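You operate a simulated robot arm through the tools that you are given. There is no shell and no other tool. Be economical: measure what you need, move in short steps, check, and stop when the job is done.

You run a simulated two-armed robot. Do the job below in one go: nothing can be reset, and whatever is moved stays where it is left.

TASK
Pick up the bag that says "coarse" from the till end of the counter with one hand, pass it to the other hand and put it on the middle shelf under the counter.

Only the result counts: the job must be done as asked and must still hold three seconds after the hand-in. Knocking over, shifting, dropping, spilling or breaking anything else fails it.

THE ROBOT
Two 7-joint arms with two-finger parallel grippers on one trunk, on a base that drives. Base frame: it is fixed to the floor where the robot stands at the start and does not move with it; the origin is under the middle of the robot, x ahead of it, y to its left, z up. Units: m, rad, N and s.
The left shoulder is at the start at [0.05, 0.168, 1.182], the right one opposite. With the tool pointing down near the work surface each hand reaches from about 0.22 to 0.66 m from the robot's upright axis, wherever it stands, measured 20 degrees to its own side. Places, roughly: middle shelf under the counter [0.7, 0.8, 0.4]. Payload 1.57 kg a hand.
The tool frame of a hand sits at the grasp point between the pads (the TCP): z along the fingers, y along the line on which they close. The tips reach 0.03 m beyond it. The gripper opens to 0.08 m. The fingers are 0.017 m wide and 0.012 m thick; the gripper's body (0.04 by 0.082 m) begins 0.08 m behind the TCP.
Orientation is told as [roll, pitch, yaw] about the base's x, y, z axes, in that order, counted from this pose: with the fingers straight down and closing along the base's y, the tool's x points along the base's -x, its y along +y and its z along -z.

THE INTERFACE
- The arms move only by the tool send_rows. It takes "left_motion", "right_motion" or both (then of equal length, played together; a hand with none holds still); each is a list that holds one entry, the list of rows, each a list of 6 numbers: the shift along the base's x, y, z in units of 30 mm (1.0 is 30 mm), then the turn, a rotation vector about the base's x, y, z in units of 8 degrees (1.0 is 8 degrees). In form: [[[x, y, z, wx, wy, wz], ...]]. A call has 1 to 10 rows; each row shifts and turns the commanded pose from where the row before left it. "left_jaw" and "right_jaw" are, for a hand that has rows, the gripper command, from -1 (shut) to 1 (fully open), values between in proportion, set as the call begins (left out, the last holds). A call with a number of a shift or a turn outside -1 to 1 is refused whole. Rows are played at 5 a second. More than 0.05 m and 0.15 rad between two rows, or a gripper value outside its range, and nothing of the call is played. A pose out of reach is approached as far as the arm can. The call stops where the force on the tool passes 40 N (or 10 N more than at its start, if that is more) or the arm is blocked; 0.2 s more then pass. The fingers move at their own pace (about 0.045 m/s each) and stop on an object; they squeeze with about 43 N. The grip force told is the motor's: it shows also when the fingers shut on nothing. Time passes only in rows, and 0.2 s behind the last, so rows that do not move let the fingers close. The reply holds the time, the measured pose of the TCP, the force on the tool along the base axes, the opening and the grip force, in the units named above and with some noise, with the torque about the TCP (base axes, N m) and any sound that the robot's microphone picked up, and new pictures: "views" is both (left out), scene, wrist or none (wrist: the cameras of the hands that moved).
- Cameras (640 x 400 px; columns grow to the right, rows downward): "scene" is now at [0.1235, 0.0276, 1.3967]; the picture's right is [0.31, -0.95, 0.00], its down [-0.50, -0.17, -0.85] and it looks along [0.81, 0.27, -0.53] (base axes); focal length 291 px, centre (320, 200). "left" rides on the left gripper at [0.072, 0.007, -0.122] in its tool frame; the picture's right is [-0.09, 1.00, 0.00], its down [-0.84, -0.08, -0.54] and it looks along [-0.54, -0.05, 0.84] (tool axes); focal length 238 px, centre (320, 200). "right" rides on the right gripper at [0.072, -0.007, -0.122] in its tool frame; the picture's right is [0.09, 1.00, 0.00], its down [-0.84, 0.08, -0.54] and it looks along [-0.54, 0.05, 0.84] (tool axes); focal length 238 px, centre (320, 200). There is no depth. A picture from a camera that has moved, and an enlarged one, comes with that camera's place and axes in the base frame and with its lens.
- lift_body(by): slides the trunk up (or, below 0, down) by that many m; the arms and the scene camera ride with it, the base frame stays. It gives what a move gives, with no picture.
- roll_base(legs): drives the robot by 1 to 6 legs, each [ahead, left, turn to the left] in m, m and rad, along the robot's own axes; the way and the turn of a leg run together, so that a leg with both is an arc; at most 1.5 m and 3.142 rad a leg. The arms and the cameras ride along, it lands a little off, and it stops where it bumps. It gives what a move gives, and a new picture of the scene camera.
- head_to(pan, tilt): turns the head with the scene camera to pan (to the left, within 1.396 rad either way) and tilt (down, from -0.506 to 1.204), counted from straight ahead of the robot. It gives what a move gives, and a new picture of the scene camera.
- close_up(camera, box): a new picture of the part [left, top, right, bottom] of that camera's present view, enlarged. It takes no simulated time.
- close_job(): hands the job in; it is judged then, once.

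Go step by step. Nothing tells you exact positions but the pictures and the camera data: compare them with the known pose of the tool, close in by small moves and look again before you grip or let go. The budget is 120 turns and 260 pictures, counting those below and the enlarged ones. Unless the task says otherwise, let go and move clear before handing in, and close with one line.

The tools are called after "Emit:" as a command line: name --argument value ..., lists and objects as JSON in quotes. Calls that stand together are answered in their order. send_rows: Moves the arms, as the interface text tells. Its arguments: {"type":"object","properties":{"left_motion":{"type":"array","items":{"type":"array","items":{"type":"array","items":{"type":"number"}}}},"left_jaw":{"type":"number"},"right_motion":{"type":"array","items":{"type":"array","items":{"type":"array","items":{"type":"number"}}}},"right_jaw":{"type":"number"},"views":{"type":"string","enum":["both","scene","wrist","none"]}},"required":[]} The other tools are called the same way: lift_body (by) slides the trunk up or down; roll_base (legs) drives the base; head_to (pan, tilt) turns the head that bears the scene camera; close_up (camera, box) takes an enlarged picture of a part of a camera's view; close_job () hands the job in.

At the start:

```text
clock: 0.0
left_tool_pos: [0.3757, 0.316, 1.2241]
left_orientation: [0.001, 0.001, 0.0]
left_ft_force: [-0.4, -0.3, 0.3]
left_torque: [0.01, 0.03, -0.01]
left_finger_gap: 0.0803
left_finger_force: 0.1
right_tool_pos: [0.347, 0.0046, 1.2227]
right_orientation: [0.001, 0.002, 0.001]
right_ft_force: [0.2, -0.4, -0.6]
right_torque: [0.04, 0.03, 0.01]
right_finger_gap: 0.0799
right_finger_force: 0.1
trunk travel left (down, up): [-0.35, 0.093]
robot x, y, heading: [-0.0012, 0.0029, -0.002]
head pan, tilt: [0.319, 0.557]
```

scene: 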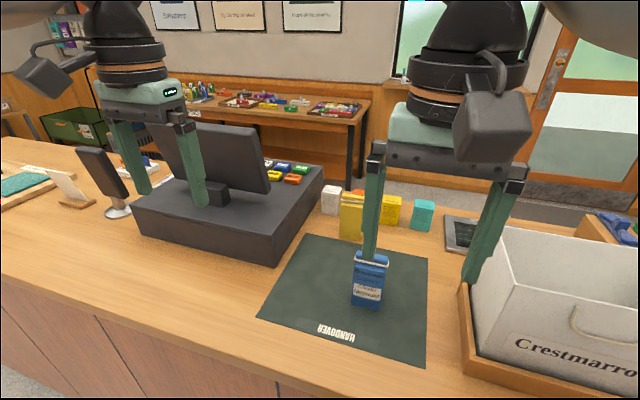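
right: 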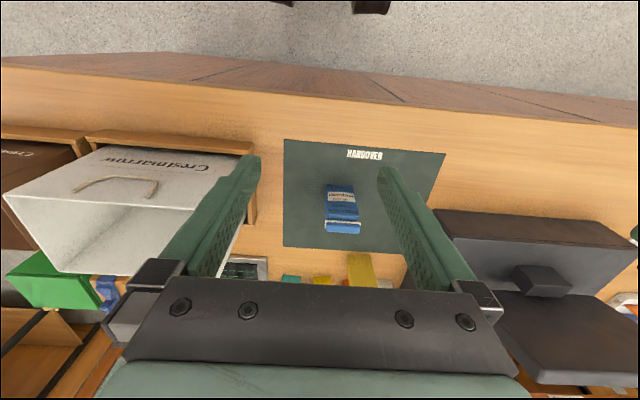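
left: 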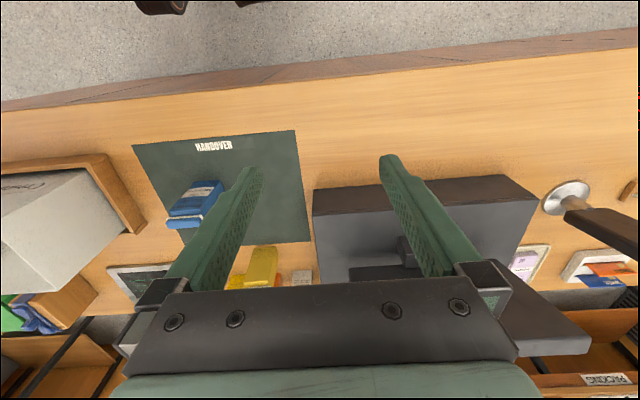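

The robot faces a counter with a till, a handover mat and a blue packet on it. I'll enlarge to read the labels and look around.

Emit:
close_up --camera "scene" --box '[240, 160, 460, 350]'

Emit:
head_to --pan 1.1 --tilt 0.6

Emit:
head_to --pan -0.4 --tilt 0.6

```text
2.11 times, centred on (350, 255) of scene
camera zoom: at [0.1235, 0.0276, 1.3967], right [0.31, -0.95, 0.0], down [-0.5, -0.17, -0.85], along [0.81, 0.27, -0.53], focal length 613 px, centre (257, 84)
```

zoom: 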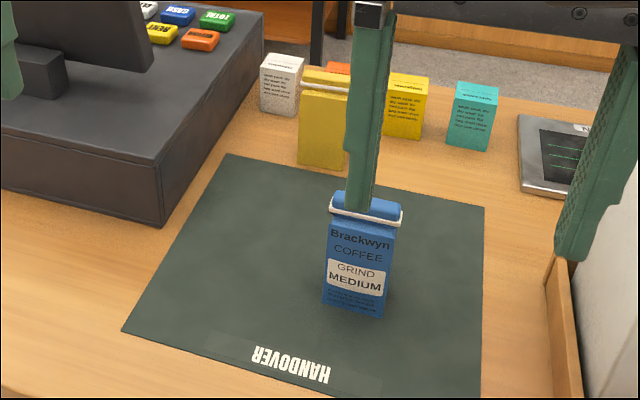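

```text
clock: 1.1
left_tool_pos: [0.3756, 0.317, 1.2223]
left_orientation: [0.001, 0.0, 0.0]
left_ft_force: [-0.7, 0.6, -0.6]
left_torque: [0.05, -0.02, 0.0]
left_finger_gap: 0.0802
left_finger_force: 0.0
right_tool_pos: [0.3467, 0.0048, 1.2239]
right_orientation: [0.003, -0.001, 0.001]
right_ft_force: [0.8, 0.4, 0.0]
right_torque: [0.01, -0.02, 0.01]
right_finger_gap: 0.0799
right_finger_force: 0.0
trunk travel left (down, up): [-0.35, 0.093]
robot x, y, heading: [-0.0024, -0.0019, 0.003]
head pan, tilt: [1.1, 0.6]
camera scene: at [0.0786, 0.0781, 1.3928], right [0.89, -0.45, 0.0], down [-0.26, -0.5, -0.83], along [0.38, 0.73, -0.56], focal length 291 px, centre (320, 200)
```

scene: 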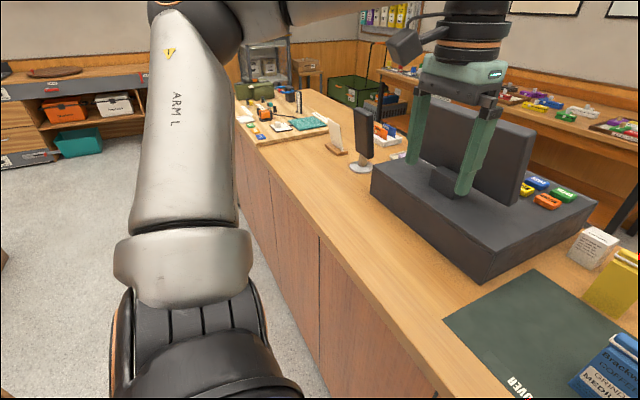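

```text
clock: 2.7
left_tool_pos: [0.3753, 0.3171, 1.2238]
left_orientation: [0.0, -0.001, 0.0]
left_ft_force: [0.4, 0.1, 0.2]
left_torque: [-0.01, 0.03, 0.02]
left_finger_gap: 0.0799
left_finger_force: 0.0
right_tool_pos: [0.3484, 0.006, 1.2232]
right_orientation: [0.002, -0.001, -0.002]
right_ft_force: [-0.7, -0.1, -0.8]
right_torque: [0.03, -0.05, 0.0]
right_finger_gap: 0.0802
right_finger_force: 0.1
trunk travel left (down, up): [-0.35, 0.093]
robot x, y, heading: [-0.003, -0.0024, -0.005]
head pan, tilt: [-0.4, 0.6]
camera scene: at [0.1198, -0.035, 1.3928], right [-0.39, -0.92, 0.0], down [-0.52, 0.22, -0.83], along [0.76, -0.32, -0.56], focal length 291 px, centre (320, 200)
```

scene: 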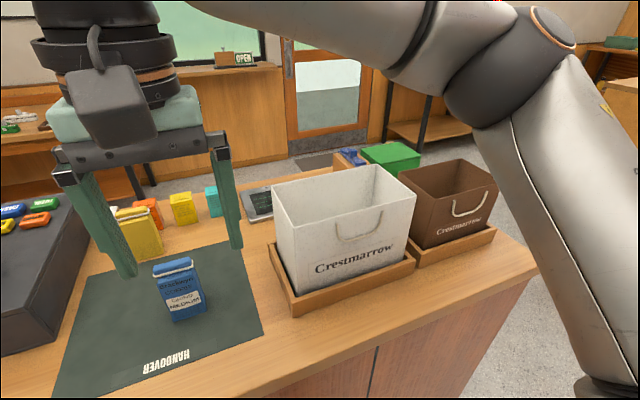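

The blue bag is "MEDIUM"; a yellow bag stands behind it. Let me look at that.

Emit:
close_up --camera "scene" --box '[70, 170, 230, 270]'

Emit:
close_up --camera "left" --box '[160, 220, 320, 320]'

Emit:
close_up --camera "left" --box '[440, 170, 640, 400]'

```text
4.00 times, centred on (150, 220) of scene
camera zoom: at [0.1198, -0.035, 1.3928], right [-0.39, -0.92, 0.0], down [-0.52, 0.22, -0.83], along [0.76, -0.32, -0.56], focal length 1164 px, centre (1000, 120)
```

zoom: 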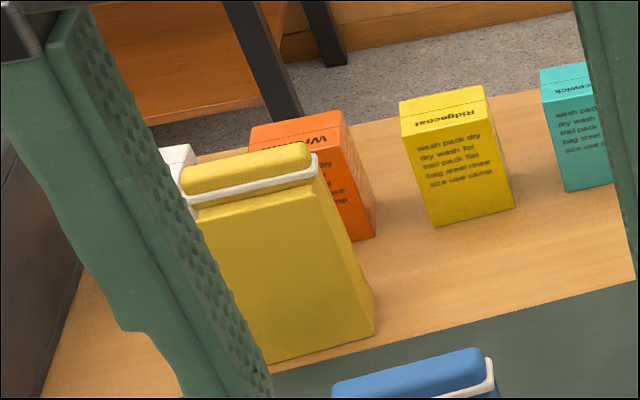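

```text
4.00 times, centred on (240, 270) of left
camera zoom: at [0.3044, 0.3225, 1.3461], right [0.09, 1.0, 0.0], down [0.84, -0.08, 0.54], along [0.54, -0.05, -0.84], focal length 953 px, centre (640, -80)
```

zoom: 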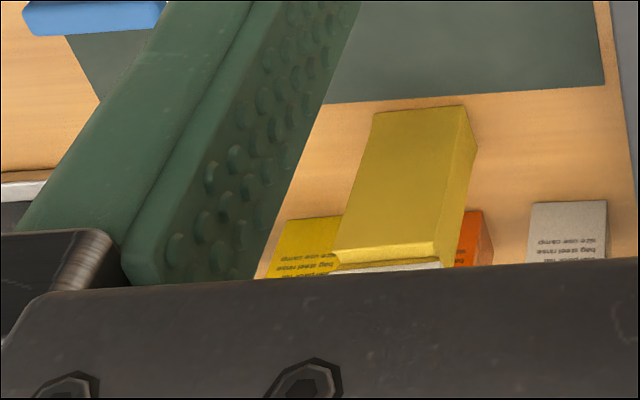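

```text
1.74 times, centred on (540, 285) of left
camera zoom: at [0.3044, 0.3225, 1.3461], right [0.09, 1.0, 0.0], down [0.84, -0.08, 0.54], along [0.54, -0.05, -0.84], focal length 414 px, centre (-63, 52)
```

zoom: 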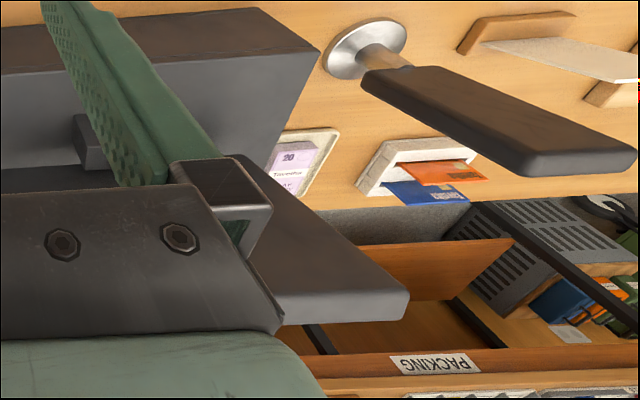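

The yellow bag's label faces away, and the near face of the counter is closed, so I probably need to go around to the far side. I'll check the way on the right.

Emit:
head_to --pan -1.1 --tilt 0.5

Emit:
head_to --pan 0.0 --tilt 0.15

Emit:
head_to --pan 1.2 --tilt 1.1

```text
clock: 3.8
left_tool_pos: [0.3754, 0.3165, 1.224]
left_orientation: [-0.001, 0.001, 0.001]
left_ft_force: [0.9, -1.1, 0.0]
left_torque: [0.02, 0.01, 0.01]
left_finger_gap: 0.0801
left_finger_force: 0.0
right_tool_pos: [0.3477, 0.0047, 1.2236]
right_orientation: [0.003, -0.001, 0.0]
right_ft_force: [0.4, 0.3, -0.2]
right_torque: [0.01, -0.01, -0.03]
right_finger_gap: 0.0799
right_finger_force: 0.0
trunk travel left (down, up): [-0.35, 0.093]
robot x, y, heading: [-0.0004, 0.0004, -0.004]
head pan, tilt: [-1.1, 0.499]
camera scene: at [0.0798, -0.0816, 1.4019], right [-0.89, -0.45, 0.0], down [-0.22, 0.43, -0.88], along [0.4, -0.78, -0.48], focal length 291 px, centre (320, 200)
```

scene: 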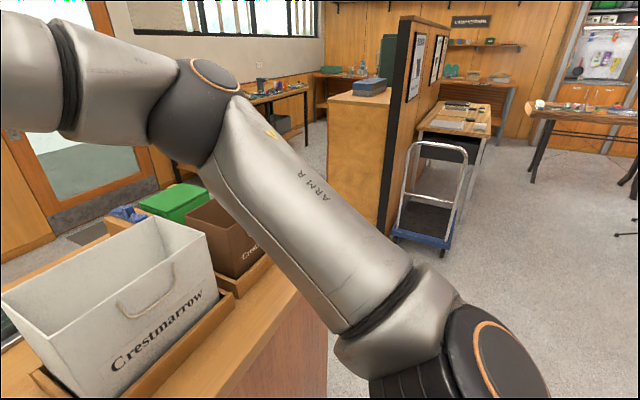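

```text
clock: 5.1
left_tool_pos: [0.3752, 0.3155, 1.2236]
left_orientation: [0.001, 0.0, 0.0]
left_ft_force: [-0.6, -0.2, -0.5]
left_torque: [0.0, -0.01, 0.01]
left_finger_gap: 0.0801
left_finger_force: 0.0
right_tool_pos: [0.348, 0.0041, 1.223]
right_orientation: [0.002, 0.0, 0.0]
right_ft_force: [0.2, 0.1, -0.1]
right_torque: [0.0, 0.0, -0.02]
right_finger_gap: 0.0801
right_finger_force: 0.0
trunk travel left (down, up): [-0.35, 0.093]
robot x, y, heading: [0.0008, -0.0051, -0.002]
head pan, tilt: [0.0, 0.15]
camera scene: at [0.1311, -0.0006, 1.4343], right [0.0, -1.0, 0.0], down [-0.15, 0.0, -0.99], along [0.99, 0.0, -0.15], focal length 291 px, centre (320, 200)
```

scene: 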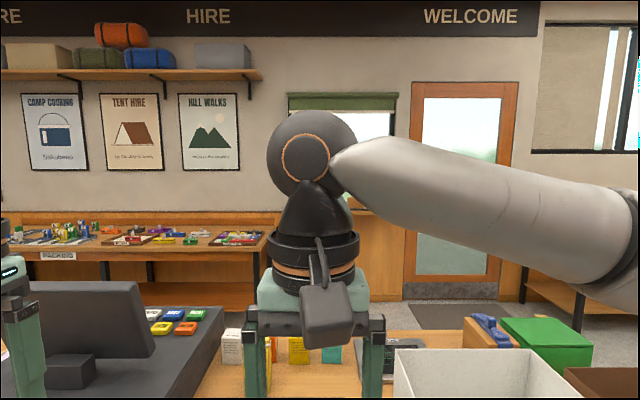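

```text
clock: 6.5
left_tool_pos: [0.3763, 0.3153, 1.2234]
left_orientation: [-0.001, 0.0, 0.0]
left_ft_force: [0.3, 0.3, 0.1]
left_torque: [0.0, 0.04, -0.01]
left_finger_gap: 0.0802
left_finger_force: 0.1
right_tool_pos: [0.3468, 0.0048, 1.2228]
right_orientation: [0.0, 0.001, 0.001]
right_ft_force: [0.1, -1.0, 0.3]
right_torque: [0.0, 0.0, 0.02]
right_finger_gap: 0.0801
right_finger_force: 0.1
trunk travel left (down, up): [-0.35, 0.093]
robot x, y, heading: [-0.0031, -0.0004, 0.001]
head pan, tilt: [1.201, 1.1]
camera scene: at [0.0613, 0.0583, 1.3542], right [0.93, -0.36, 0.0], down [-0.32, -0.83, -0.45], along [0.16, 0.42, -0.89], focal length 291 px, centre (320, 200)
```

scene: 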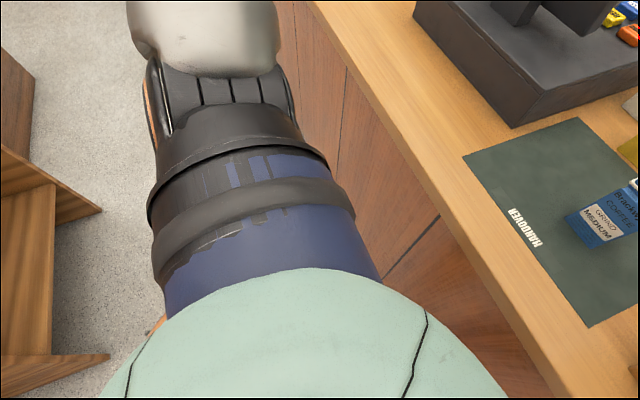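

The gap between the counter's right end (y ≈ -0.67) and the partition (y ≈ -2.1) looks passable. I'll back off a little and sidestep right.

Emit:
head_to --pan -0.9 --tilt 0.5

Emit:
roll_base --legs '[[-0.15, 0, 0], [0, -1.3, 0]]'

Emit:
head_to --pan 0.3 --tilt 0.5

```text
clock: 8.5
left_tool_pos: [0.3751, 0.3162, 1.2244]
left_orientation: [0.001, 0.0, 0.001]
left_ft_force: [0.0, -0.9, 0.6]
left_torque: [-0.01, 0.0, 0.01]
left_finger_gap: 0.0799
left_finger_force: 0.1
right_tool_pos: [0.3471, 0.0051, 1.2226]
right_orientation: [0.002, 0.001, -0.001]
right_ft_force: [0.2, 0.2, 0.3]
right_torque: [-0.02, -0.03, 0.01]
right_finger_gap: 0.08
right_finger_force: 0.1
trunk travel left (down, up): [-0.35, 0.093]
robot x, y, heading: [0.0011, 0.0035, -0.002]
head pan, tilt: [-0.901, 0.499]
camera scene: at [0.0949, -0.0719, 1.4019], right [-0.78, -0.62, 0.0], down [-0.3, 0.38, -0.88], along [0.55, -0.69, -0.48], focal length 291 px, centre (320, 200)
```

scene: 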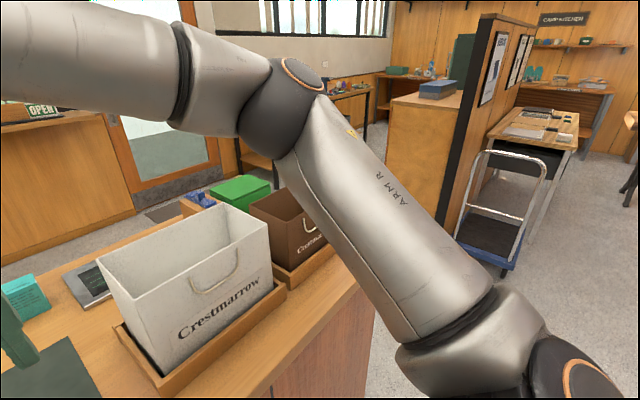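

```text
clock: 16.0
left_tool_pos: [0.226, -0.9712, 1.2242]
left_orientation: [0.001, 0.0, 0.002]
left_ft_force: [0.5, 0.8, -0.6]
left_torque: [0.03, 0.02, -0.01]
left_finger_gap: 0.0801
left_finger_force: 0.1
right_tool_pos: [0.1978, -1.284, 1.2247]
right_orientation: [0.002, 0.0, 0.002]
right_ft_force: [0.5, 0.3, -0.6]
right_torque: [-0.01, -0.05, -0.04]
right_finger_gap: 0.0803
right_finger_force: 0.1
trunk travel left (down, up): [-0.35, 0.093]
robot x, y, heading: [-0.1478, -1.2873, 0.005]
head pan, tilt: [-0.901, 0.499]
camera scene: at [-0.0546, -1.3605, 1.4019], right [-0.78, -0.62, 0.0], down [-0.3, 0.38, -0.88], along [0.55, -0.69, -0.48], focal length 291 px, centre (320, 200)
```

scene: 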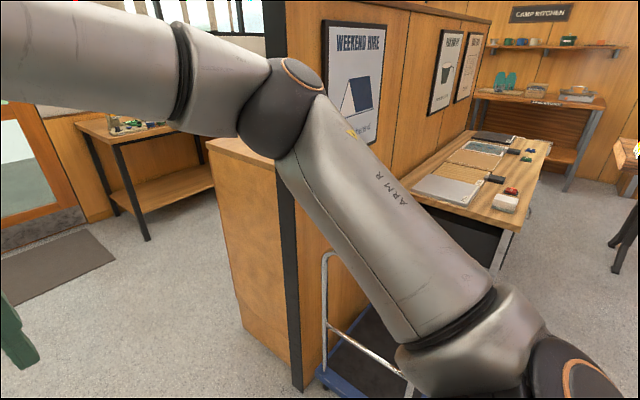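

```text
clock: 17.4
left_tool_pos: [0.2249, -0.9722, 1.224]
left_orientation: [0.0, 0.0, 0.002]
left_ft_force: [0.0, -0.3, -1.2]
left_torque: [-0.02, 0.02, 0.04]
left_finger_gap: 0.0796
left_finger_force: 0.1
right_tool_pos: [0.1975, -1.2828, 1.2234]
right_orientation: [0.001, 0.0, 0.002]
right_ft_force: [-0.8, -0.4, 0.2]
right_torque: [0.02, 0.03, -0.01]
right_finger_gap: 0.08
right_finger_force: 0.1
trunk travel left (down, up): [-0.35, 0.093]
robot x, y, heading: [-0.1485, -1.2879, 0.004]
head pan, tilt: [0.3, 0.499]
camera scene: at [-0.0243, -1.2621, 1.4019], right [0.3, -0.96, 0.0], down [-0.46, -0.14, -0.88], along [0.84, 0.26, -0.48], focal length 291 px, centre (320, 200)
```

scene: 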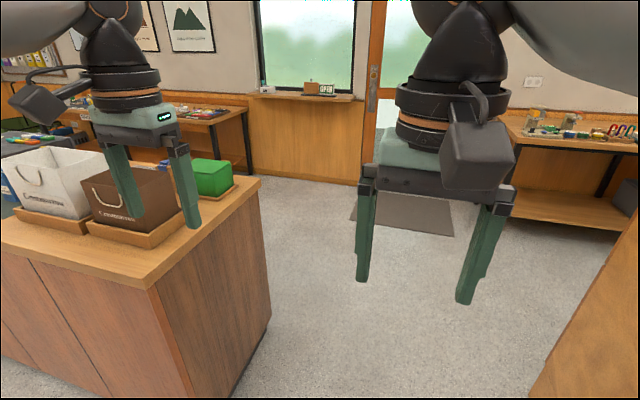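

The passage is about 1.15 m wide; I'll turn left 90° to be narrower in it, then sidestep through to the far side.

Emit:
roll_base --legs '[[0, 0, 1.571], [-0.06, 0, 0], [0, -0.9, 0], [0, -0.9, 0]]'

Emit:
head_to --pan 0.5 --tilt 0.5

```text
clock: 30.9
left_tool_pos: [1.3451, -0.9724, 1.2232]
left_orientation: [0.0, 0.001, 1.57]
left_ft_force: [0.2, -0.4, -0.2]
left_torque: [0.0, 0.03, -0.01]
left_finger_gap: 0.0801
left_finger_force: 0.0
right_tool_pos: [1.6569, -1.0013, 1.2248]
right_orientation: [0.001, -0.001, 1.57]
right_ft_force: [-0.8, -0.7, 0.4]
right_torque: [0.0, 0.02, 0.01]
right_finger_gap: 0.0801
right_finger_force: 0.1
trunk travel left (down, up): [-0.35, 0.093]
robot x, y, heading: [1.6622, -1.3468, 1.568]
head pan, tilt: [0.3, 0.499]
camera scene: at [1.6325, -1.2222, 1.4019], right [0.96, 0.3, 0.0], down [0.14, -0.46, -0.88], along [-0.26, 0.84, -0.48], focal length 291 px, centre (320, 200)
```

scene: 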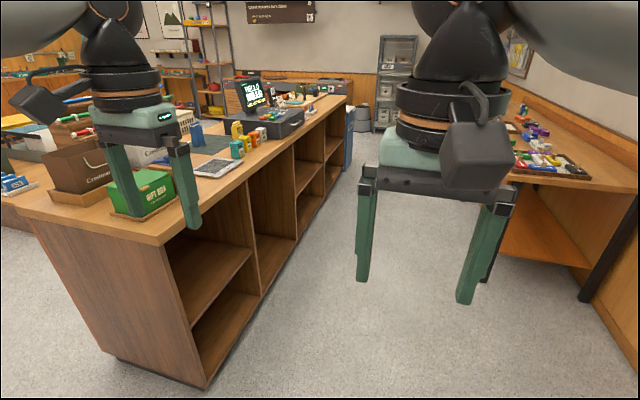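

```text
clock: 31.6
left_tool_pos: [1.3446, -0.9724, 1.2236]
left_orientation: [0.0, 0.001, 1.57]
left_ft_force: [1.2, -0.9, -0.8]
left_torque: [0.0, 0.01, 0.04]
left_finger_gap: 0.0801
left_finger_force: 0.2
right_tool_pos: [1.6555, -1.0014, 1.2233]
right_orientation: [0.003, 0.001, 1.569]
right_ft_force: [0.7, 0.0, 0.2]
right_torque: [-0.01, 0.04, 0.01]
right_finger_gap: 0.0802
right_finger_force: 0.2
trunk travel left (down, up): [-0.35, 0.093]
robot x, y, heading: [1.6644, -1.3482, 1.568]
head pan, tilt: [0.499, 0.499]
camera scene: at [1.6156, -1.2292, 1.4019], right [0.88, 0.48, 0.0], down [0.23, -0.42, -0.88], along [-0.42, 0.77, -0.48], focal length 291 px, centre (320, 200)
```

scene: 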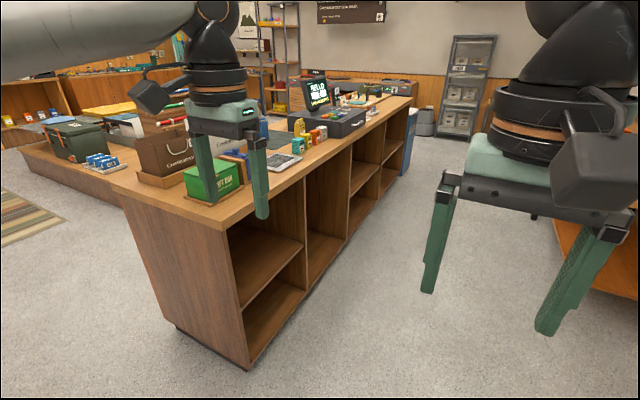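

I see open shelves on this side. Drive up along the counter and turn to face it near the yellow bag.

Emit:
roll_base --legs '[[1.5, 0, 0], [0, 0, 1.571]]'

Emit:
head_to --pan 0.0 --tilt 0.6

Emit:
head_to --pan -0.6 --tilt 0.7

```text
clock: 42.9
left_tool_pos: [1.2912, -0.1554, 1.2234]
left_orientation: [0.0, -0.001, 3.137]
left_ft_force: [-0.4, -0.1, -0.7]
left_torque: [0.03, -0.02, -0.02]
left_finger_gap: 0.0799
left_finger_force: 0.1
right_tool_pos: [1.3217, 0.1554, 1.2219]
right_orientation: [0.001, 0.0, 3.138]
right_ft_force: [-0.4, -0.2, 1.2]
right_torque: [-0.02, 0.02, 0.01]
right_finger_gap: 0.0799
right_finger_force: 0.0
trunk travel left (down, up): [-0.35, 0.093]
robot x, y, heading: [1.6705, 0.154, 3.134]
head pan, tilt: [0.499, 0.499]
camera scene: at [1.5475, 0.1153, 1.4019], right [-0.47, 0.88, 0.0], down [0.42, 0.23, -0.88], along [-0.77, -0.42, -0.48], focal length 291 px, centre (320, 200)
```

scene: 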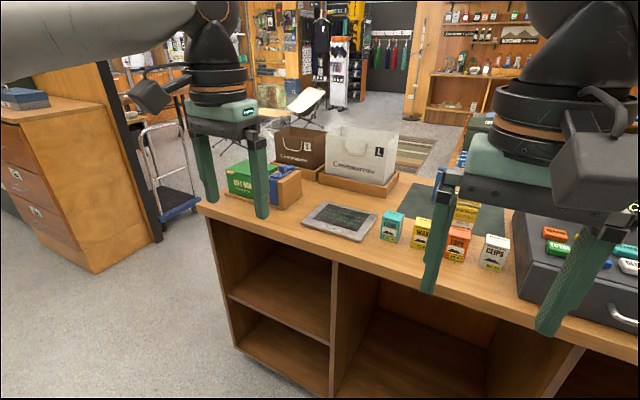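

```text
clock: 43.8
left_tool_pos: [1.2916, -0.1544, 1.2248]
left_orientation: [0.0, -0.001, 3.136]
left_ft_force: [0.0, 0.2, 0.2]
left_torque: [-0.02, 0.01, -0.02]
left_finger_gap: 0.08
left_finger_force: 0.2
right_tool_pos: [1.3222, 0.1552, 1.223]
right_orientation: [0.003, 0.0, 3.137]
right_ft_force: [0.6, -0.9, 0.4]
right_torque: [0.0, 0.02, -0.03]
right_finger_gap: 0.08
right_finger_force: 0.1
trunk travel left (down, up): [-0.35, 0.093]
robot x, y, heading: [1.6707, 0.1596, 3.136]
head pan, tilt: [0.0, 0.6]
camera scene: at [1.5393, 0.1589, 1.3928], right [0.01, 1.0, 0.0], down [0.56, 0.0, -0.83], along [-0.83, 0.0, -0.56], focal length 291 px, centre (320, 200)
```

scene: 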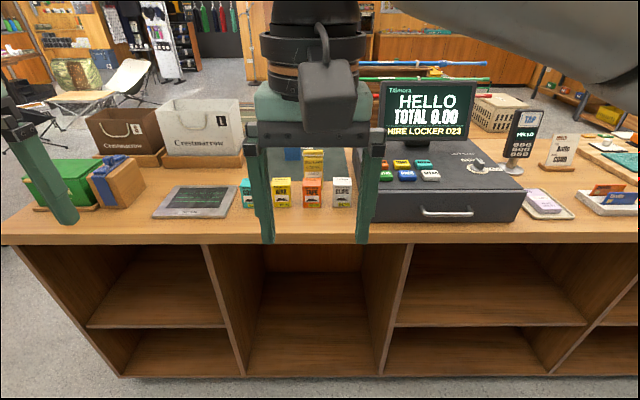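

```text
clock: 44.8
left_tool_pos: [1.2905, -0.1555, 1.2232]
left_orientation: [0.001, 0.001, 3.138]
left_ft_force: [0.0, 0.7, 0.5]
left_torque: [-0.05, -0.02, 0.0]
left_finger_gap: 0.0796
left_finger_force: 0.0
right_tool_pos: [1.3226, 0.1567, 1.2232]
right_orientation: [0.0, 0.001, 3.137]
right_ft_force: [-0.3, 0.3, 0.7]
right_torque: [0.01, 0.01, -0.02]
right_finger_gap: 0.0798
right_finger_force: 0.2
trunk travel left (down, up): [-0.35, 0.093]
robot x, y, heading: [1.6708, 0.1557, 3.134]
head pan, tilt: [-0.6, 0.7]
camera scene: at [1.5579, 0.2068, 1.3842], right [0.57, 0.82, 0.0], down [0.53, -0.37, -0.77], along [-0.63, 0.44, -0.64], focal length 291 px, centre (320, 200)
```

scene: 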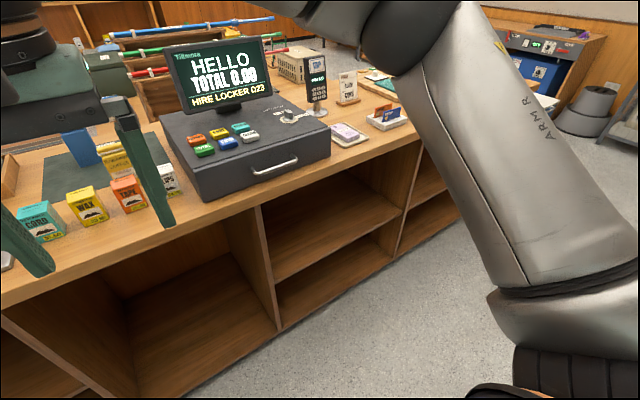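

Shelves are visible; the bay centered at y≈0.75 has a mid shelf at z≈0.45. Now read the yellow bag's label.

Emit:
head_to --pan 0.0 --tilt 0.5

Emit:
close_up --camera "scene" --box '[240, 140, 400, 240]'

Emit:
close_up --camera "right" --box '[0, 0, 640, 400]'

```text
clock: 45.8
left_tool_pos: [1.2911, -0.1552, 1.2224]
left_orientation: [-0.001, 0.002, 3.136]
left_ft_force: [1.7, 0.7, 0.7]
left_torque: [0.01, 0.02, -0.03]
left_finger_gap: 0.0799
left_finger_force: 0.1
right_tool_pos: [1.3218, 0.1567, 1.2228]
right_orientation: [0.002, -0.001, 3.135]
right_ft_force: [0.4, 1.1, 1.1]
right_torque: [-0.02, -0.01, 0.0]
right_finger_gap: 0.0799
right_finger_force: 0.1
trunk travel left (down, up): [-0.35, 0.093]
robot x, y, heading: [1.6702, 0.1592, 3.135]
head pan, tilt: [0.0, 0.499]
camera scene: at [1.5367, 0.159, 1.4019], right [0.01, 1.0, 0.0], down [0.48, 0.0, -0.88], along [-0.88, 0.01, -0.48], focal length 291 px, centre (320, 200)
```

scene: 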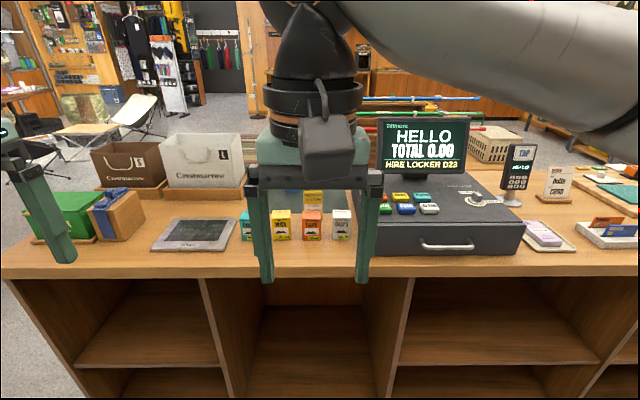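

```text
4.00 times, centred on (320, 190) of scene
camera zoom: at [1.5367, 0.159, 1.4019], right [0.01, 1.0, 0.0], down [0.48, 0.0, -0.88], along [-0.88, 0.01, -0.48], focal length 1164 px, centre (320, 240)
```

zoom: 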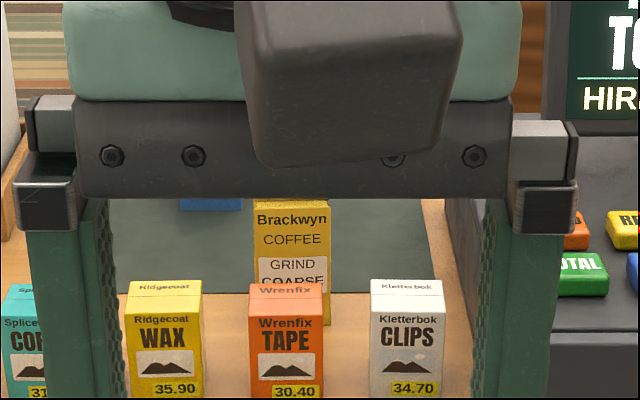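

```text
1.00 times, centred on (320, 200) of right
camera zoom: at [1.3928, 0.1621, 1.3448], right [0.09, -1.0, 0.0], down [-0.84, -0.07, 0.54], along [-0.54, -0.05, -0.84], focal length 238 px, centre (320, 200)
```

zoom: 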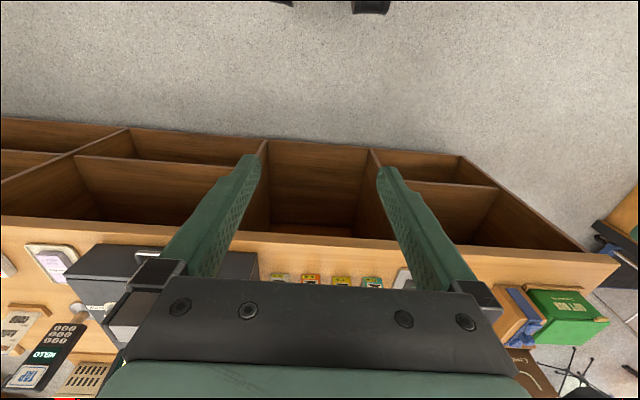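

The yellow bag is indeed COARSE, at about (0.73, 0.14). I'll come nearer so it sits in the left hand's reach.

Emit:
roll_base --legs '[[0, -0.15, 0], [0.34, 0, 0]]'

Emit:
head_to --pan 0.25 --tilt 0.75

Emit:
close_up --camera "left" --box '[0, 0, 640, 400]'

```text
clock: 49.0
left_tool_pos: [0.9547, -0.004, 1.2229]
left_orientation: [0.001, -0.001, 3.136]
left_ft_force: [0.5, -1.1, -0.2]
left_torque: [-0.04, -0.02, -0.01]
left_finger_gap: 0.0798
left_finger_force: 0.0
right_tool_pos: [0.9858, 0.307, 1.2233]
right_orientation: [0.001, -0.002, 3.135]
right_ft_force: [-1.1, 0.0, 0.6]
right_torque: [0.03, -0.06, -0.01]
right_finger_gap: 0.0798
right_finger_force: 0.0
trunk travel left (down, up): [-0.35, 0.093]
robot x, y, heading: [1.3346, 0.3095, 3.135]
head pan, tilt: [0.0, 0.499]
camera scene: at [1.1993, 0.3098, 1.4018], right [0.01, 1.0, 0.0], down [0.48, 0.0, -0.88], along [-0.88, 0.01, -0.48], focal length 291 px, centre (320, 200)
```

scene: 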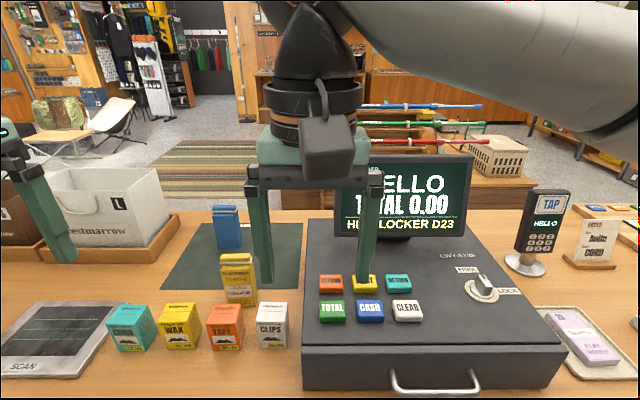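

```text
clock: 49.8
left_tool_pos: [0.9547, -0.0044, 1.224]
left_orientation: [0.001, 0.001, 3.135]
left_ft_force: [-0.5, 0.0, -0.6]
left_torque: [0.01, -0.03, 0.01]
left_finger_gap: 0.0803
left_finger_force: 0.0
right_tool_pos: [0.9859, 0.3065, 1.2234]
right_orientation: [0.001, 0.001, 3.134]
right_ft_force: [-0.8, 0.3, 0.2]
right_torque: [0.03, 0.0, 0.0]
right_finger_gap: 0.08
right_finger_force: 0.0
trunk travel left (down, up): [-0.35, 0.093]
robot x, y, heading: [1.3308, 0.3089, 3.134]
head pan, tilt: [0.25, 0.75]
camera scene: at [1.2104, 0.2893, 1.38], right [-0.24, 0.97, 0.0], down [0.66, 0.16, -0.73], along [-0.71, -0.18, -0.68], focal length 291 px, centre (320, 200)
```

scene: 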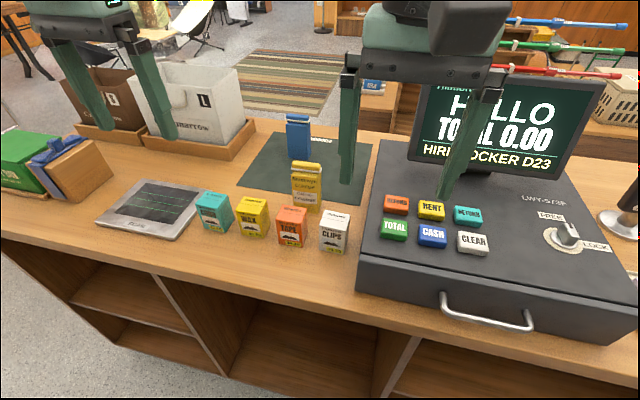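

```text
1.00 times, centred on (320, 200) of left
camera zoom: at [1.0274, -0.0114, 1.3461], right [-0.1, -1.0, 0.0], down [-0.84, 0.08, 0.54], along [-0.54, 0.05, -0.84], focal length 238 px, centre (320, 200)
```

zoom: 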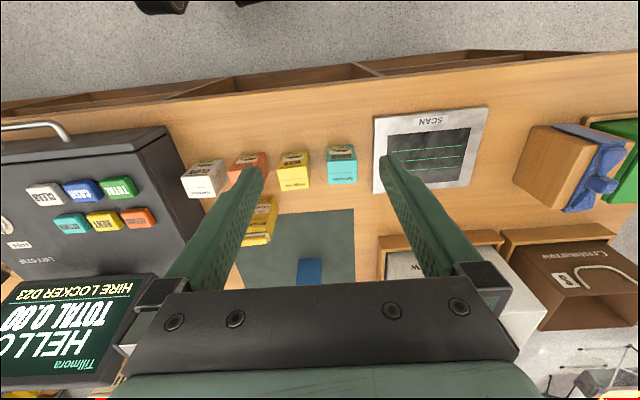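

Emit:
close_up --camera "scene" --box '[240, 130, 400, 260]'

Emit:
close_up --camera "left" --box '[160, 140, 320, 260]'

```text
3.08 times, centred on (320, 195) of scene
camera zoom: at [1.2104, 0.2893, 1.38], right [-0.24, 0.97, 0.0], down [0.66, 0.16, -0.73], along [-0.71, -0.18, -0.68], focal length 896 px, centre (320, 215)
```

zoom: 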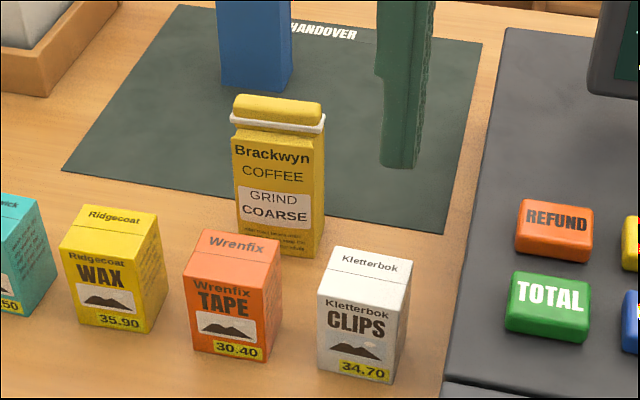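

```text
3.33 times, centred on (240, 200) of left
camera zoom: at [1.0274, -0.0114, 1.3461], right [-0.1, -1.0, 0.0], down [-0.84, 0.08, 0.54], along [-0.54, 0.05, -0.84], focal length 794 px, centre (587, 200)
```

zoom: 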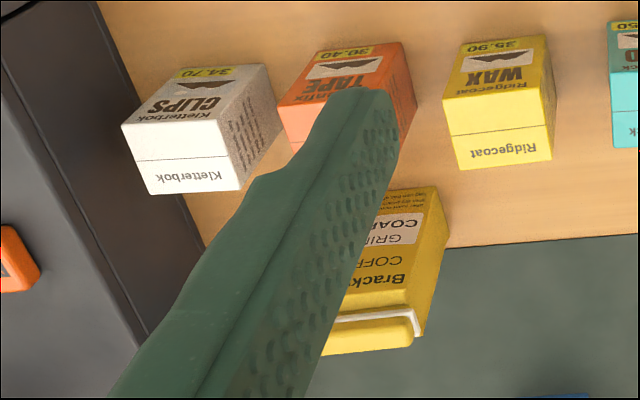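

Bag estimate: centre (0.735, 0.141), width ~0.065, top z≈1.025. I move the left hand above it, and the right hand aside.

Emit:
send_rows --left_motion '[[[-0.91, 0.6, 0, 0, 0, 0], [-0.91, 0.6, 0, 0, 0, 0], [-0.91, 0.6, 0, 0, 0, 0], [-0.91, 0.6, 0, 0, 0, 0], [-0.91, 0.6, -0.3, 0, 0, 0], [-0.91, 0.6, -0.5, 0, 0, 0], [-0.91, 0.6, -0.7, 0, 0, 0], [-0.91, 0.6, -0.8, 0, 0, 0]]]' --right_motion '[[[0, 0.5, 0, 0, 0, 0], [0, 0.5, 0, 0, 0, 0], [0, 0.5, 0, 0, 0, 0], [0, 0.5, 0, 0, 0, 0], [0, 0.5, 0, 0, 0, 0], [0, 0.5, 0, 0, 0, 0], [0, 0.5, 0, 0, 0, 0], [0, 0.5, 0, 0, 0, 0]]]' --left_jaw 1 --right_jaw 1

Emit:
close_up --camera "left" --box '[220, 120, 420, 280]'

```text
clock: 51.6
left_tool_pos: [0.8154, 0.0841, 1.1627]
left_orientation: [0.0, -0.002, 3.134]
left_ft_force: [-0.3, 0.0, -0.1]
left_torque: [-0.02, -0.02, 0.01]
left_finger_gap: 0.0799
left_finger_force: 0.1
left hand out of reach, approached as far as the arm can: row 5, 6, 7, 8
right_tool_pos: [0.9853, 0.4268, 1.224]
right_orientation: [0.001, -0.001, 3.134]
right_ft_force: [-0.9, 1.1, -0.6]
right_torque: [0.0, -0.01, 0.01]
right_finger_gap: 0.0799
right_finger_force: 0.1
trunk travel left (down, up): [-0.35, 0.093]
robot x, y, heading: [1.3326, 0.3121, 3.131]
head pan, tilt: [0.25, 0.75]
camera scene: at [1.2097, 0.2898, 1.3799], right [-0.24, 0.97, 0.0], down [0.66, 0.16, -0.73], along [-0.71, -0.18, -0.68], focal length 291 px, centre (320, 200)
camera right: at [1.0555, 0.4337, 1.3443], right [0.09, -1.0, 0.0], down [-0.84, -0.07, 0.54], along [-0.54, -0.05, -0.84], focal length 238 px, centre (320, 200)
camera left: at [0.8881, 0.076, 1.2846], right [-0.1, -1.0, 0.0], down [-0.83, 0.08, 0.54], along [-0.54, 0.05, -0.84], focal length 238 px, centre (320, 200)
```

scene: 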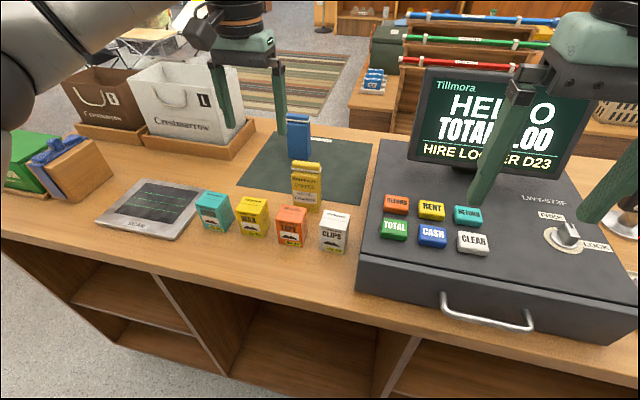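
right: 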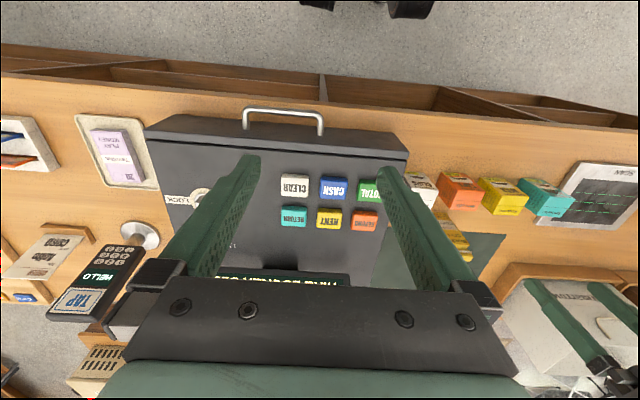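
left: 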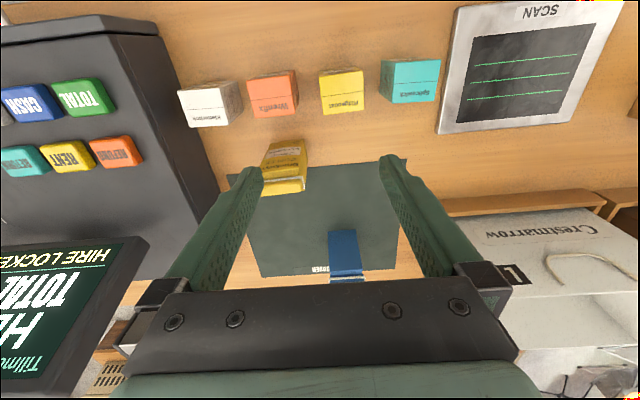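

```text
2.50 times, centred on (320, 200) of left
camera zoom: at [0.8881, 0.076, 1.2846], right [-0.1, -1.0, 0.0], down [-0.83, 0.08, 0.54], along [-0.54, 0.05, -0.84], focal length 596 px, centre (320, 200)
```

zoom: 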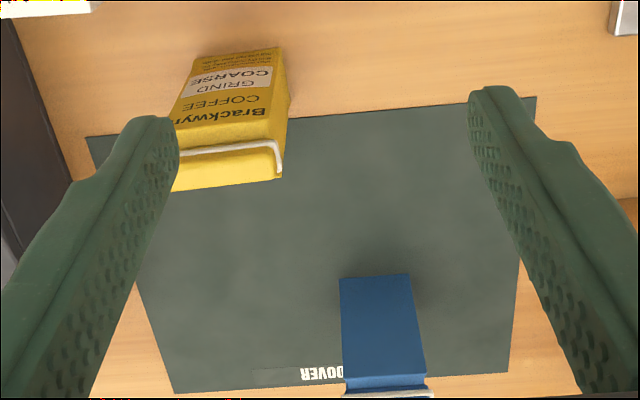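

The reach at this height is limited; I'll roll slightly nearer (same standoff as at the start) and raise the trunk a bit.

Emit:
roll_base --legs '[[0.045, 0, 0]]'

Emit:
lift_body --by 0.05

```text
clock: 52.5
left_tool_pos: [0.7706, 0.0836, 1.1619]
left_orientation: [-0.002, -0.003, 3.135]
left_ft_force: [-0.5, -0.6, -0.1]
left_torque: [0.02, 0.0, 0.04]
left_finger_gap: 0.0801
left_finger_force: 0.1
right_tool_pos: [0.9389, 0.428, 1.2221]
right_orientation: [0.001, -0.001, 3.135]
right_ft_force: [0.3, 0.6, 0.1]
right_torque: [-0.02, -0.04, 0.01]
right_finger_gap: 0.0801
right_finger_force: 0.0
trunk travel left (down, up): [-0.35, 0.093]
robot x, y, heading: [1.2866, 0.3087, 3.136]
head pan, tilt: [0.25, 0.75]
camera scene: at [1.164, 0.2896, 1.3798], right [-0.24, 0.97, 0.0], down [0.66, 0.16, -0.73], along [-0.71, -0.18, -0.68], focal length 291 px, centre (320, 200)
```

scene: 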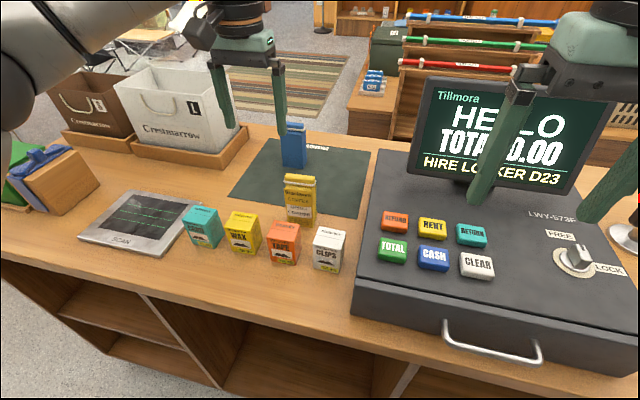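

```text
clock: 53.4
left_tool_pos: [0.771, 0.0842, 1.2126]
left_orientation: [-0.001, -0.002, 3.135]
left_ft_force: [0.1, 0.6, -0.2]
left_torque: [0.02, 0.01, 0.02]
left_finger_gap: 0.08
left_finger_force: 0.1
right_tool_pos: [0.9403, 0.4281, 1.2731]
right_orientation: [0.002, 0.001, 3.136]
right_ft_force: [-0.6, 0.0, 0.5]
right_torque: [0.02, -0.01, 0.01]
right_finger_gap: 0.0803
right_finger_force: 0.0
trunk travel left (down, up): [-0.4, 0.043]
robot x, y, heading: [1.2857, 0.3062, 3.137]
head pan, tilt: [0.25, 0.75]
```

Emit:
send_rows --left_motion '[[[-0.3, 0.475, -0.85, 0, 0, 0], [-0.3, 0.475, -0.85, 0, 0, 0], [-0.3, 0.475, -0.85, 0, 0, 0], [-0.3, 0.475, -0.85, 0, 0, 0]]]'

Emit:
close_up --camera "left" --box '[220, 120, 420, 280]'

Emit:
close_up --camera "scene" --box '[200, 100, 400, 260]'

```text
clock: 54.4
left_tool_pos: [0.7725, 0.1109, 1.1067]
left_orientation: [-0.002, -0.006, 3.136]
left_ft_force: [0.7, 0.5, 0.0]
left_torque: [0.03, 0.02, 0.01]
left_finger_gap: 0.08
left_finger_force: 0.1
left hand out of reach, approached as far as the arm can: row 1, 2, 3, 4
right_tool_pos: [0.9392, 0.4274, 1.2735]
right_orientation: [0.001, -0.001, 3.136]
right_ft_force: [-0.8, 0.2, -0.1]
right_torque: [0.02, 0.03, -0.01]
right_finger_gap: 0.08
right_finger_force: 0.0
trunk travel left (down, up): [-0.4, 0.043]
robot x, y, heading: [1.2902, 0.3076, 3.133]
head pan, tilt: [0.25, 0.75]
camera scene: at [1.1653, 0.2895, 1.4299], right [-0.24, 0.97, 0.0], down [0.66, 0.16, -0.73], along [-0.71, -0.18, -0.68], focal length 291 px, centre (320, 200)
camera left: at [0.8451, 0.1038, 1.2288], right [-0.1, -1.0, 0.0], down [-0.83, 0.08, 0.55], along [-0.54, 0.06, -0.84], focal length 238 px, centre (320, 200)
```

scene: 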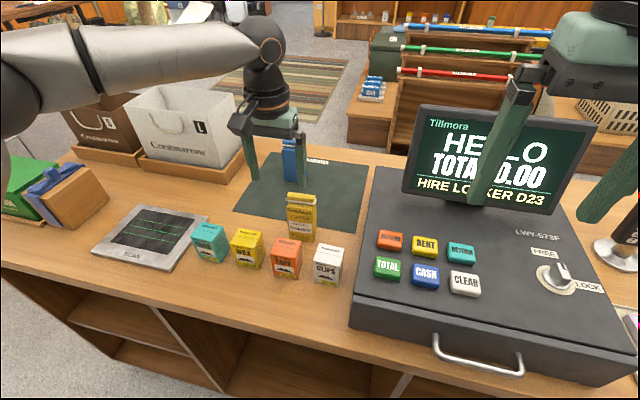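
left: 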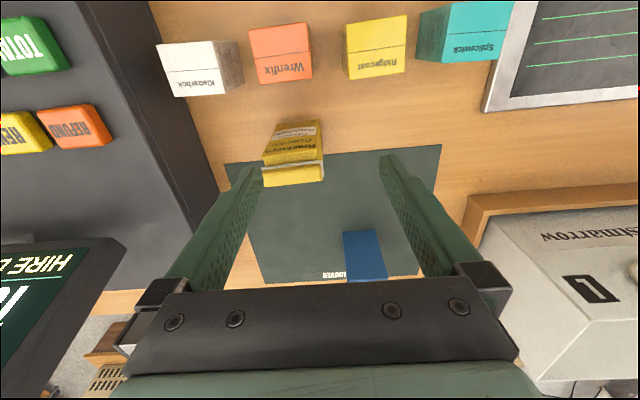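

```text
2.50 times, centred on (320, 200) of left
camera zoom: at [0.8451, 0.1038, 1.2288], right [-0.1, -1.0, 0.0], down [-0.83, 0.08, 0.55], along [-0.54, 0.06, -0.84], focal length 596 px, centre (320, 200)
```

zoom: 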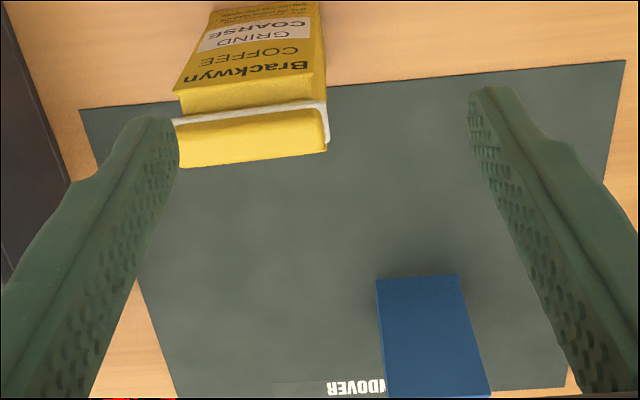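

```text
2.50 times, centred on (300, 180) of scene
camera zoom: at [1.1653, 0.2895, 1.4299], right [-0.24, 0.97, 0.0], down [0.66, 0.16, -0.73], along [-0.71, -0.18, -0.68], focal length 728 px, centre (370, 250)
```

zoom: 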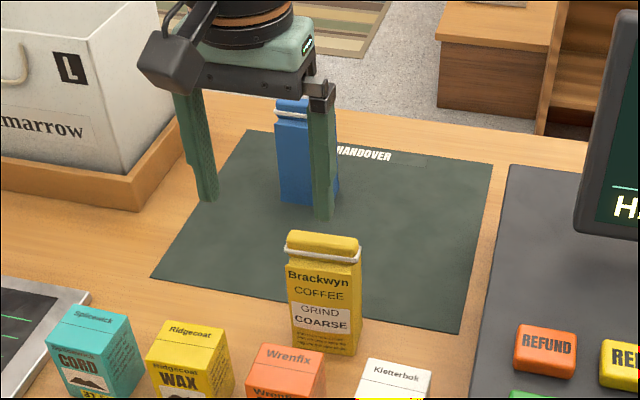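

Bag top confirmed near (0.742, 0.142). I'll raise the trunk a bit more so the lower relative height gives more reach.

Emit:
lift_body --by 0.04

Emit:
send_rows --left_motion '[[[0, 0, -0.5, 0, 0, 0], [0, 0, -0.5, 0, 0, 0]]]' --views "none"

```text
clock: 55.2
left_tool_pos: [0.7725, 0.111, 1.1459]
left_orientation: [-0.003, -0.006, 3.136]
left_ft_force: [-0.3, 0.7, 0.8]
left_torque: [0.02, 0.02, -0.02]
left_finger_gap: 0.0798
left_finger_force: 0.0
right_tool_pos: [0.9405, 0.4272, 1.3133]
right_orientation: [0.002, 0.0, 3.135]
right_ft_force: [0.0, -2.0, -0.2]
right_torque: [0.0, 0.01, 0.0]
right_finger_gap: 0.08
right_finger_force: 0.1
trunk travel left (down, up): [-0.44, 0.003]
robot x, y, heading: [1.2866, 0.3117, 3.132]
head pan, tilt: [0.25, 0.75]
```

```text
clock: 55.8
left_tool_pos: [0.7746, 0.1102, 1.1176]
left_orientation: [-0.002, -0.008, 3.136]
left_ft_force: [-0.1, 0.7, -0.3]
left_torque: [0.02, 0.03, -0.01]
left_finger_gap: 0.0799
left_finger_force: 0.0
right_tool_pos: [0.9398, 0.4282, 1.3145]
right_orientation: [0.001, -0.001, 3.135]
right_ft_force: [0.8, -0.1, 0.1]
right_torque: [-0.03, 0.0, -0.06]
right_finger_gap: 0.0797
right_finger_force: 0.0
trunk travel left (down, up): [-0.44, 0.003]
robot x, y, heading: [1.2865, 0.3108, 3.138]
head pan, tilt: [0.25, 0.75]
```

Emit:
send_rows --left_motion '[[[-0.55, 0.53, 0, 0, 0, 0], [-0.55, 0.53, 0, 0, 0, 0], [0, 0, 0, 0, 0, 0]]]' --views "wrist"

```text
clock: 56.6
left_tool_pos: [0.7741, 0.1117, 1.1212]
left_orientation: [-0.003, -0.005, 3.133]
left_ft_force: [0.4, 0.9, -0.1]
left_torque: [0.0, 0.01, -0.02]
left_finger_gap: 0.0801
left_finger_force: 0.1
left hand out of reach, approached as far as the arm can: row 1, 2
right_tool_pos: [0.94, 0.4269, 1.3133]
right_orientation: [0.002, 0.0, 3.135]
right_ft_force: [0.7, 0.3, 0.0]
right_torque: [-0.03, -0.01, 0.01]
right_finger_gap: 0.08
right_finger_force: 0.2
trunk travel left (down, up): [-0.44, 0.003]
robot x, y, heading: [1.289, 0.3139, 3.136]
head pan, tilt: [0.25, 0.75]
camera left: at [0.8479, 0.104, 1.243], right [-0.1, -1.0, 0.0], down [-0.83, 0.08, 0.55], along [-0.54, 0.06, -0.84], focal length 238 px, centre (320, 200)
```

left: 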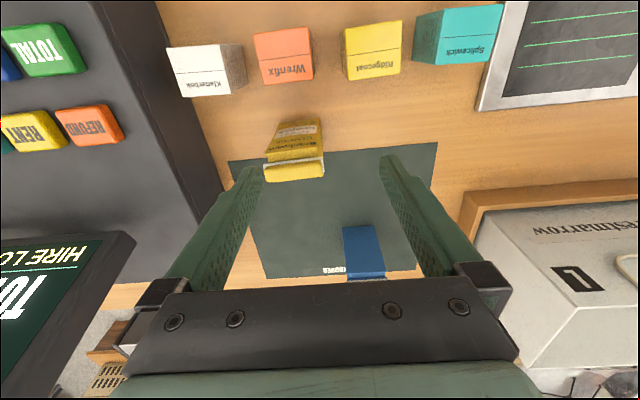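

Emit:
send_rows --left_motion '[[[1, 0, 0, 0, 0, 0], [1, 0, 0, 0, 0, 0], [0, 1, 0, 0, 0, 0], [0, 0, 0, 0, 0, 0]]]' --views "none"

Emit:
send_rows --left_motion '[[[0, 0, -0.5, 0, 0, 0], [-0.5, 0, 0, 0, 0, 0], [-0.5, 0, 0, 0, 0, 0], [-0.5, 0, 0, 0, 0, 0], [-0.3, 0, 0, 0, 0, 0], [-0.3, 0, 0, 0, 0, 0], [0, 0, 0, 0, 0, 0]]]' --views "none"

```text
clock: 57.6
left_tool_pos: [0.8351, 0.1426, 1.1205]
left_orientation: [-0.004, -0.004, 3.137]
left_ft_force: [-0.3, 0.3, 0.1]
left_torque: [0.04, 0.02, -0.02]
left_finger_gap: 0.0799
left_finger_force: 0.0
right_tool_pos: [0.9396, 0.4269, 1.3132]
right_orientation: [0.0, 0.0, 3.134]
right_ft_force: [-0.7, 0.2, -0.8]
right_torque: [0.06, 0.03, 0.01]
right_finger_gap: 0.08
right_finger_force: 0.2
trunk travel left (down, up): [-0.44, 0.003]
robot x, y, heading: [1.2844, 0.3099, 3.138]
head pan, tilt: [0.25, 0.75]
```

```text
clock: 59.2
left_tool_pos: [0.789, 0.1262, 1.1095]
left_orientation: [-0.004, -0.005, 3.135]
left_ft_force: [-0.5, 0.9, -0.1]
left_torque: [-0.02, -0.01, -0.01]
left_finger_gap: 0.0802
left_finger_force: 0.0
left hand out of reach, approached as far as the arm can: row 4, 5, 6
right_tool_pos: [0.9409, 0.4285, 1.3138]
right_orientation: [0.002, 0.0, 3.133]
right_ft_force: [0.0, 0.2, 0.3]
right_torque: [-0.03, 0.02, 0.01]
right_finger_gap: 0.0799
right_finger_force: 0.0
trunk travel left (down, up): [-0.44, 0.003]
robot x, y, heading: [1.2826, 0.3101, 3.134]
head pan, tilt: [0.25, 0.75]
```

The vertical tool seems limited at this distance; I'll tilt the fingers forward about 30° to gain reach.

Emit:
send_rows --left_motion '[[[0, 0, 0.2, 0, 0.95, 0], [0, 0, 0.2, 0, 0.95, 0], [0, 0, 0, 0, 0.95, 0], [0, 0, 0, 0, 0.95, 0], [-0.4, 0.2, 0, 0, 0, 0], [-0.4, 0.2, 0, 0, 0, 0], [0, 0, 0, 0, 0, 0]]]' --views "wrist"

```text
clock: 60.8
left_tool_pos: [0.7656, 0.1375, 1.1216]
left_orientation: [0.002, -0.535, 3.135]
left_ft_force: [-0.4, -0.8, -0.4]
left_torque: [-0.01, 0.0, -0.03]
left_finger_gap: 0.0802
left_finger_force: 0.0
right_tool_pos: [0.9405, 0.4267, 1.3132]
right_orientation: [0.002, -0.001, 3.136]
right_ft_force: [-0.3, 0.2, -1.1]
right_torque: [-0.02, 0.02, 0.01]
right_finger_gap: 0.08
right_finger_force: 0.0
trunk travel left (down, up): [-0.44, 0.003]
robot x, y, heading: [1.2881, 0.3107, 3.134]
head pan, tilt: [0.25, 0.75]
camera left: at [0.8896, 0.1302, 1.1906], right [-0.09, -1.0, 0.05], down [-0.44, 0.08, 0.89], along [-0.89, 0.06, -0.45], focal length 238 px, centre (320, 200)
```

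left: 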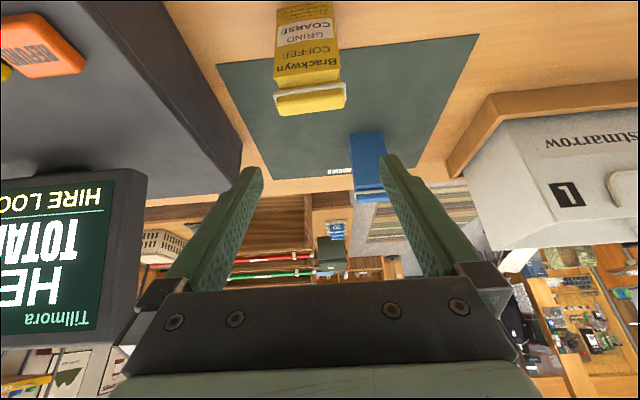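

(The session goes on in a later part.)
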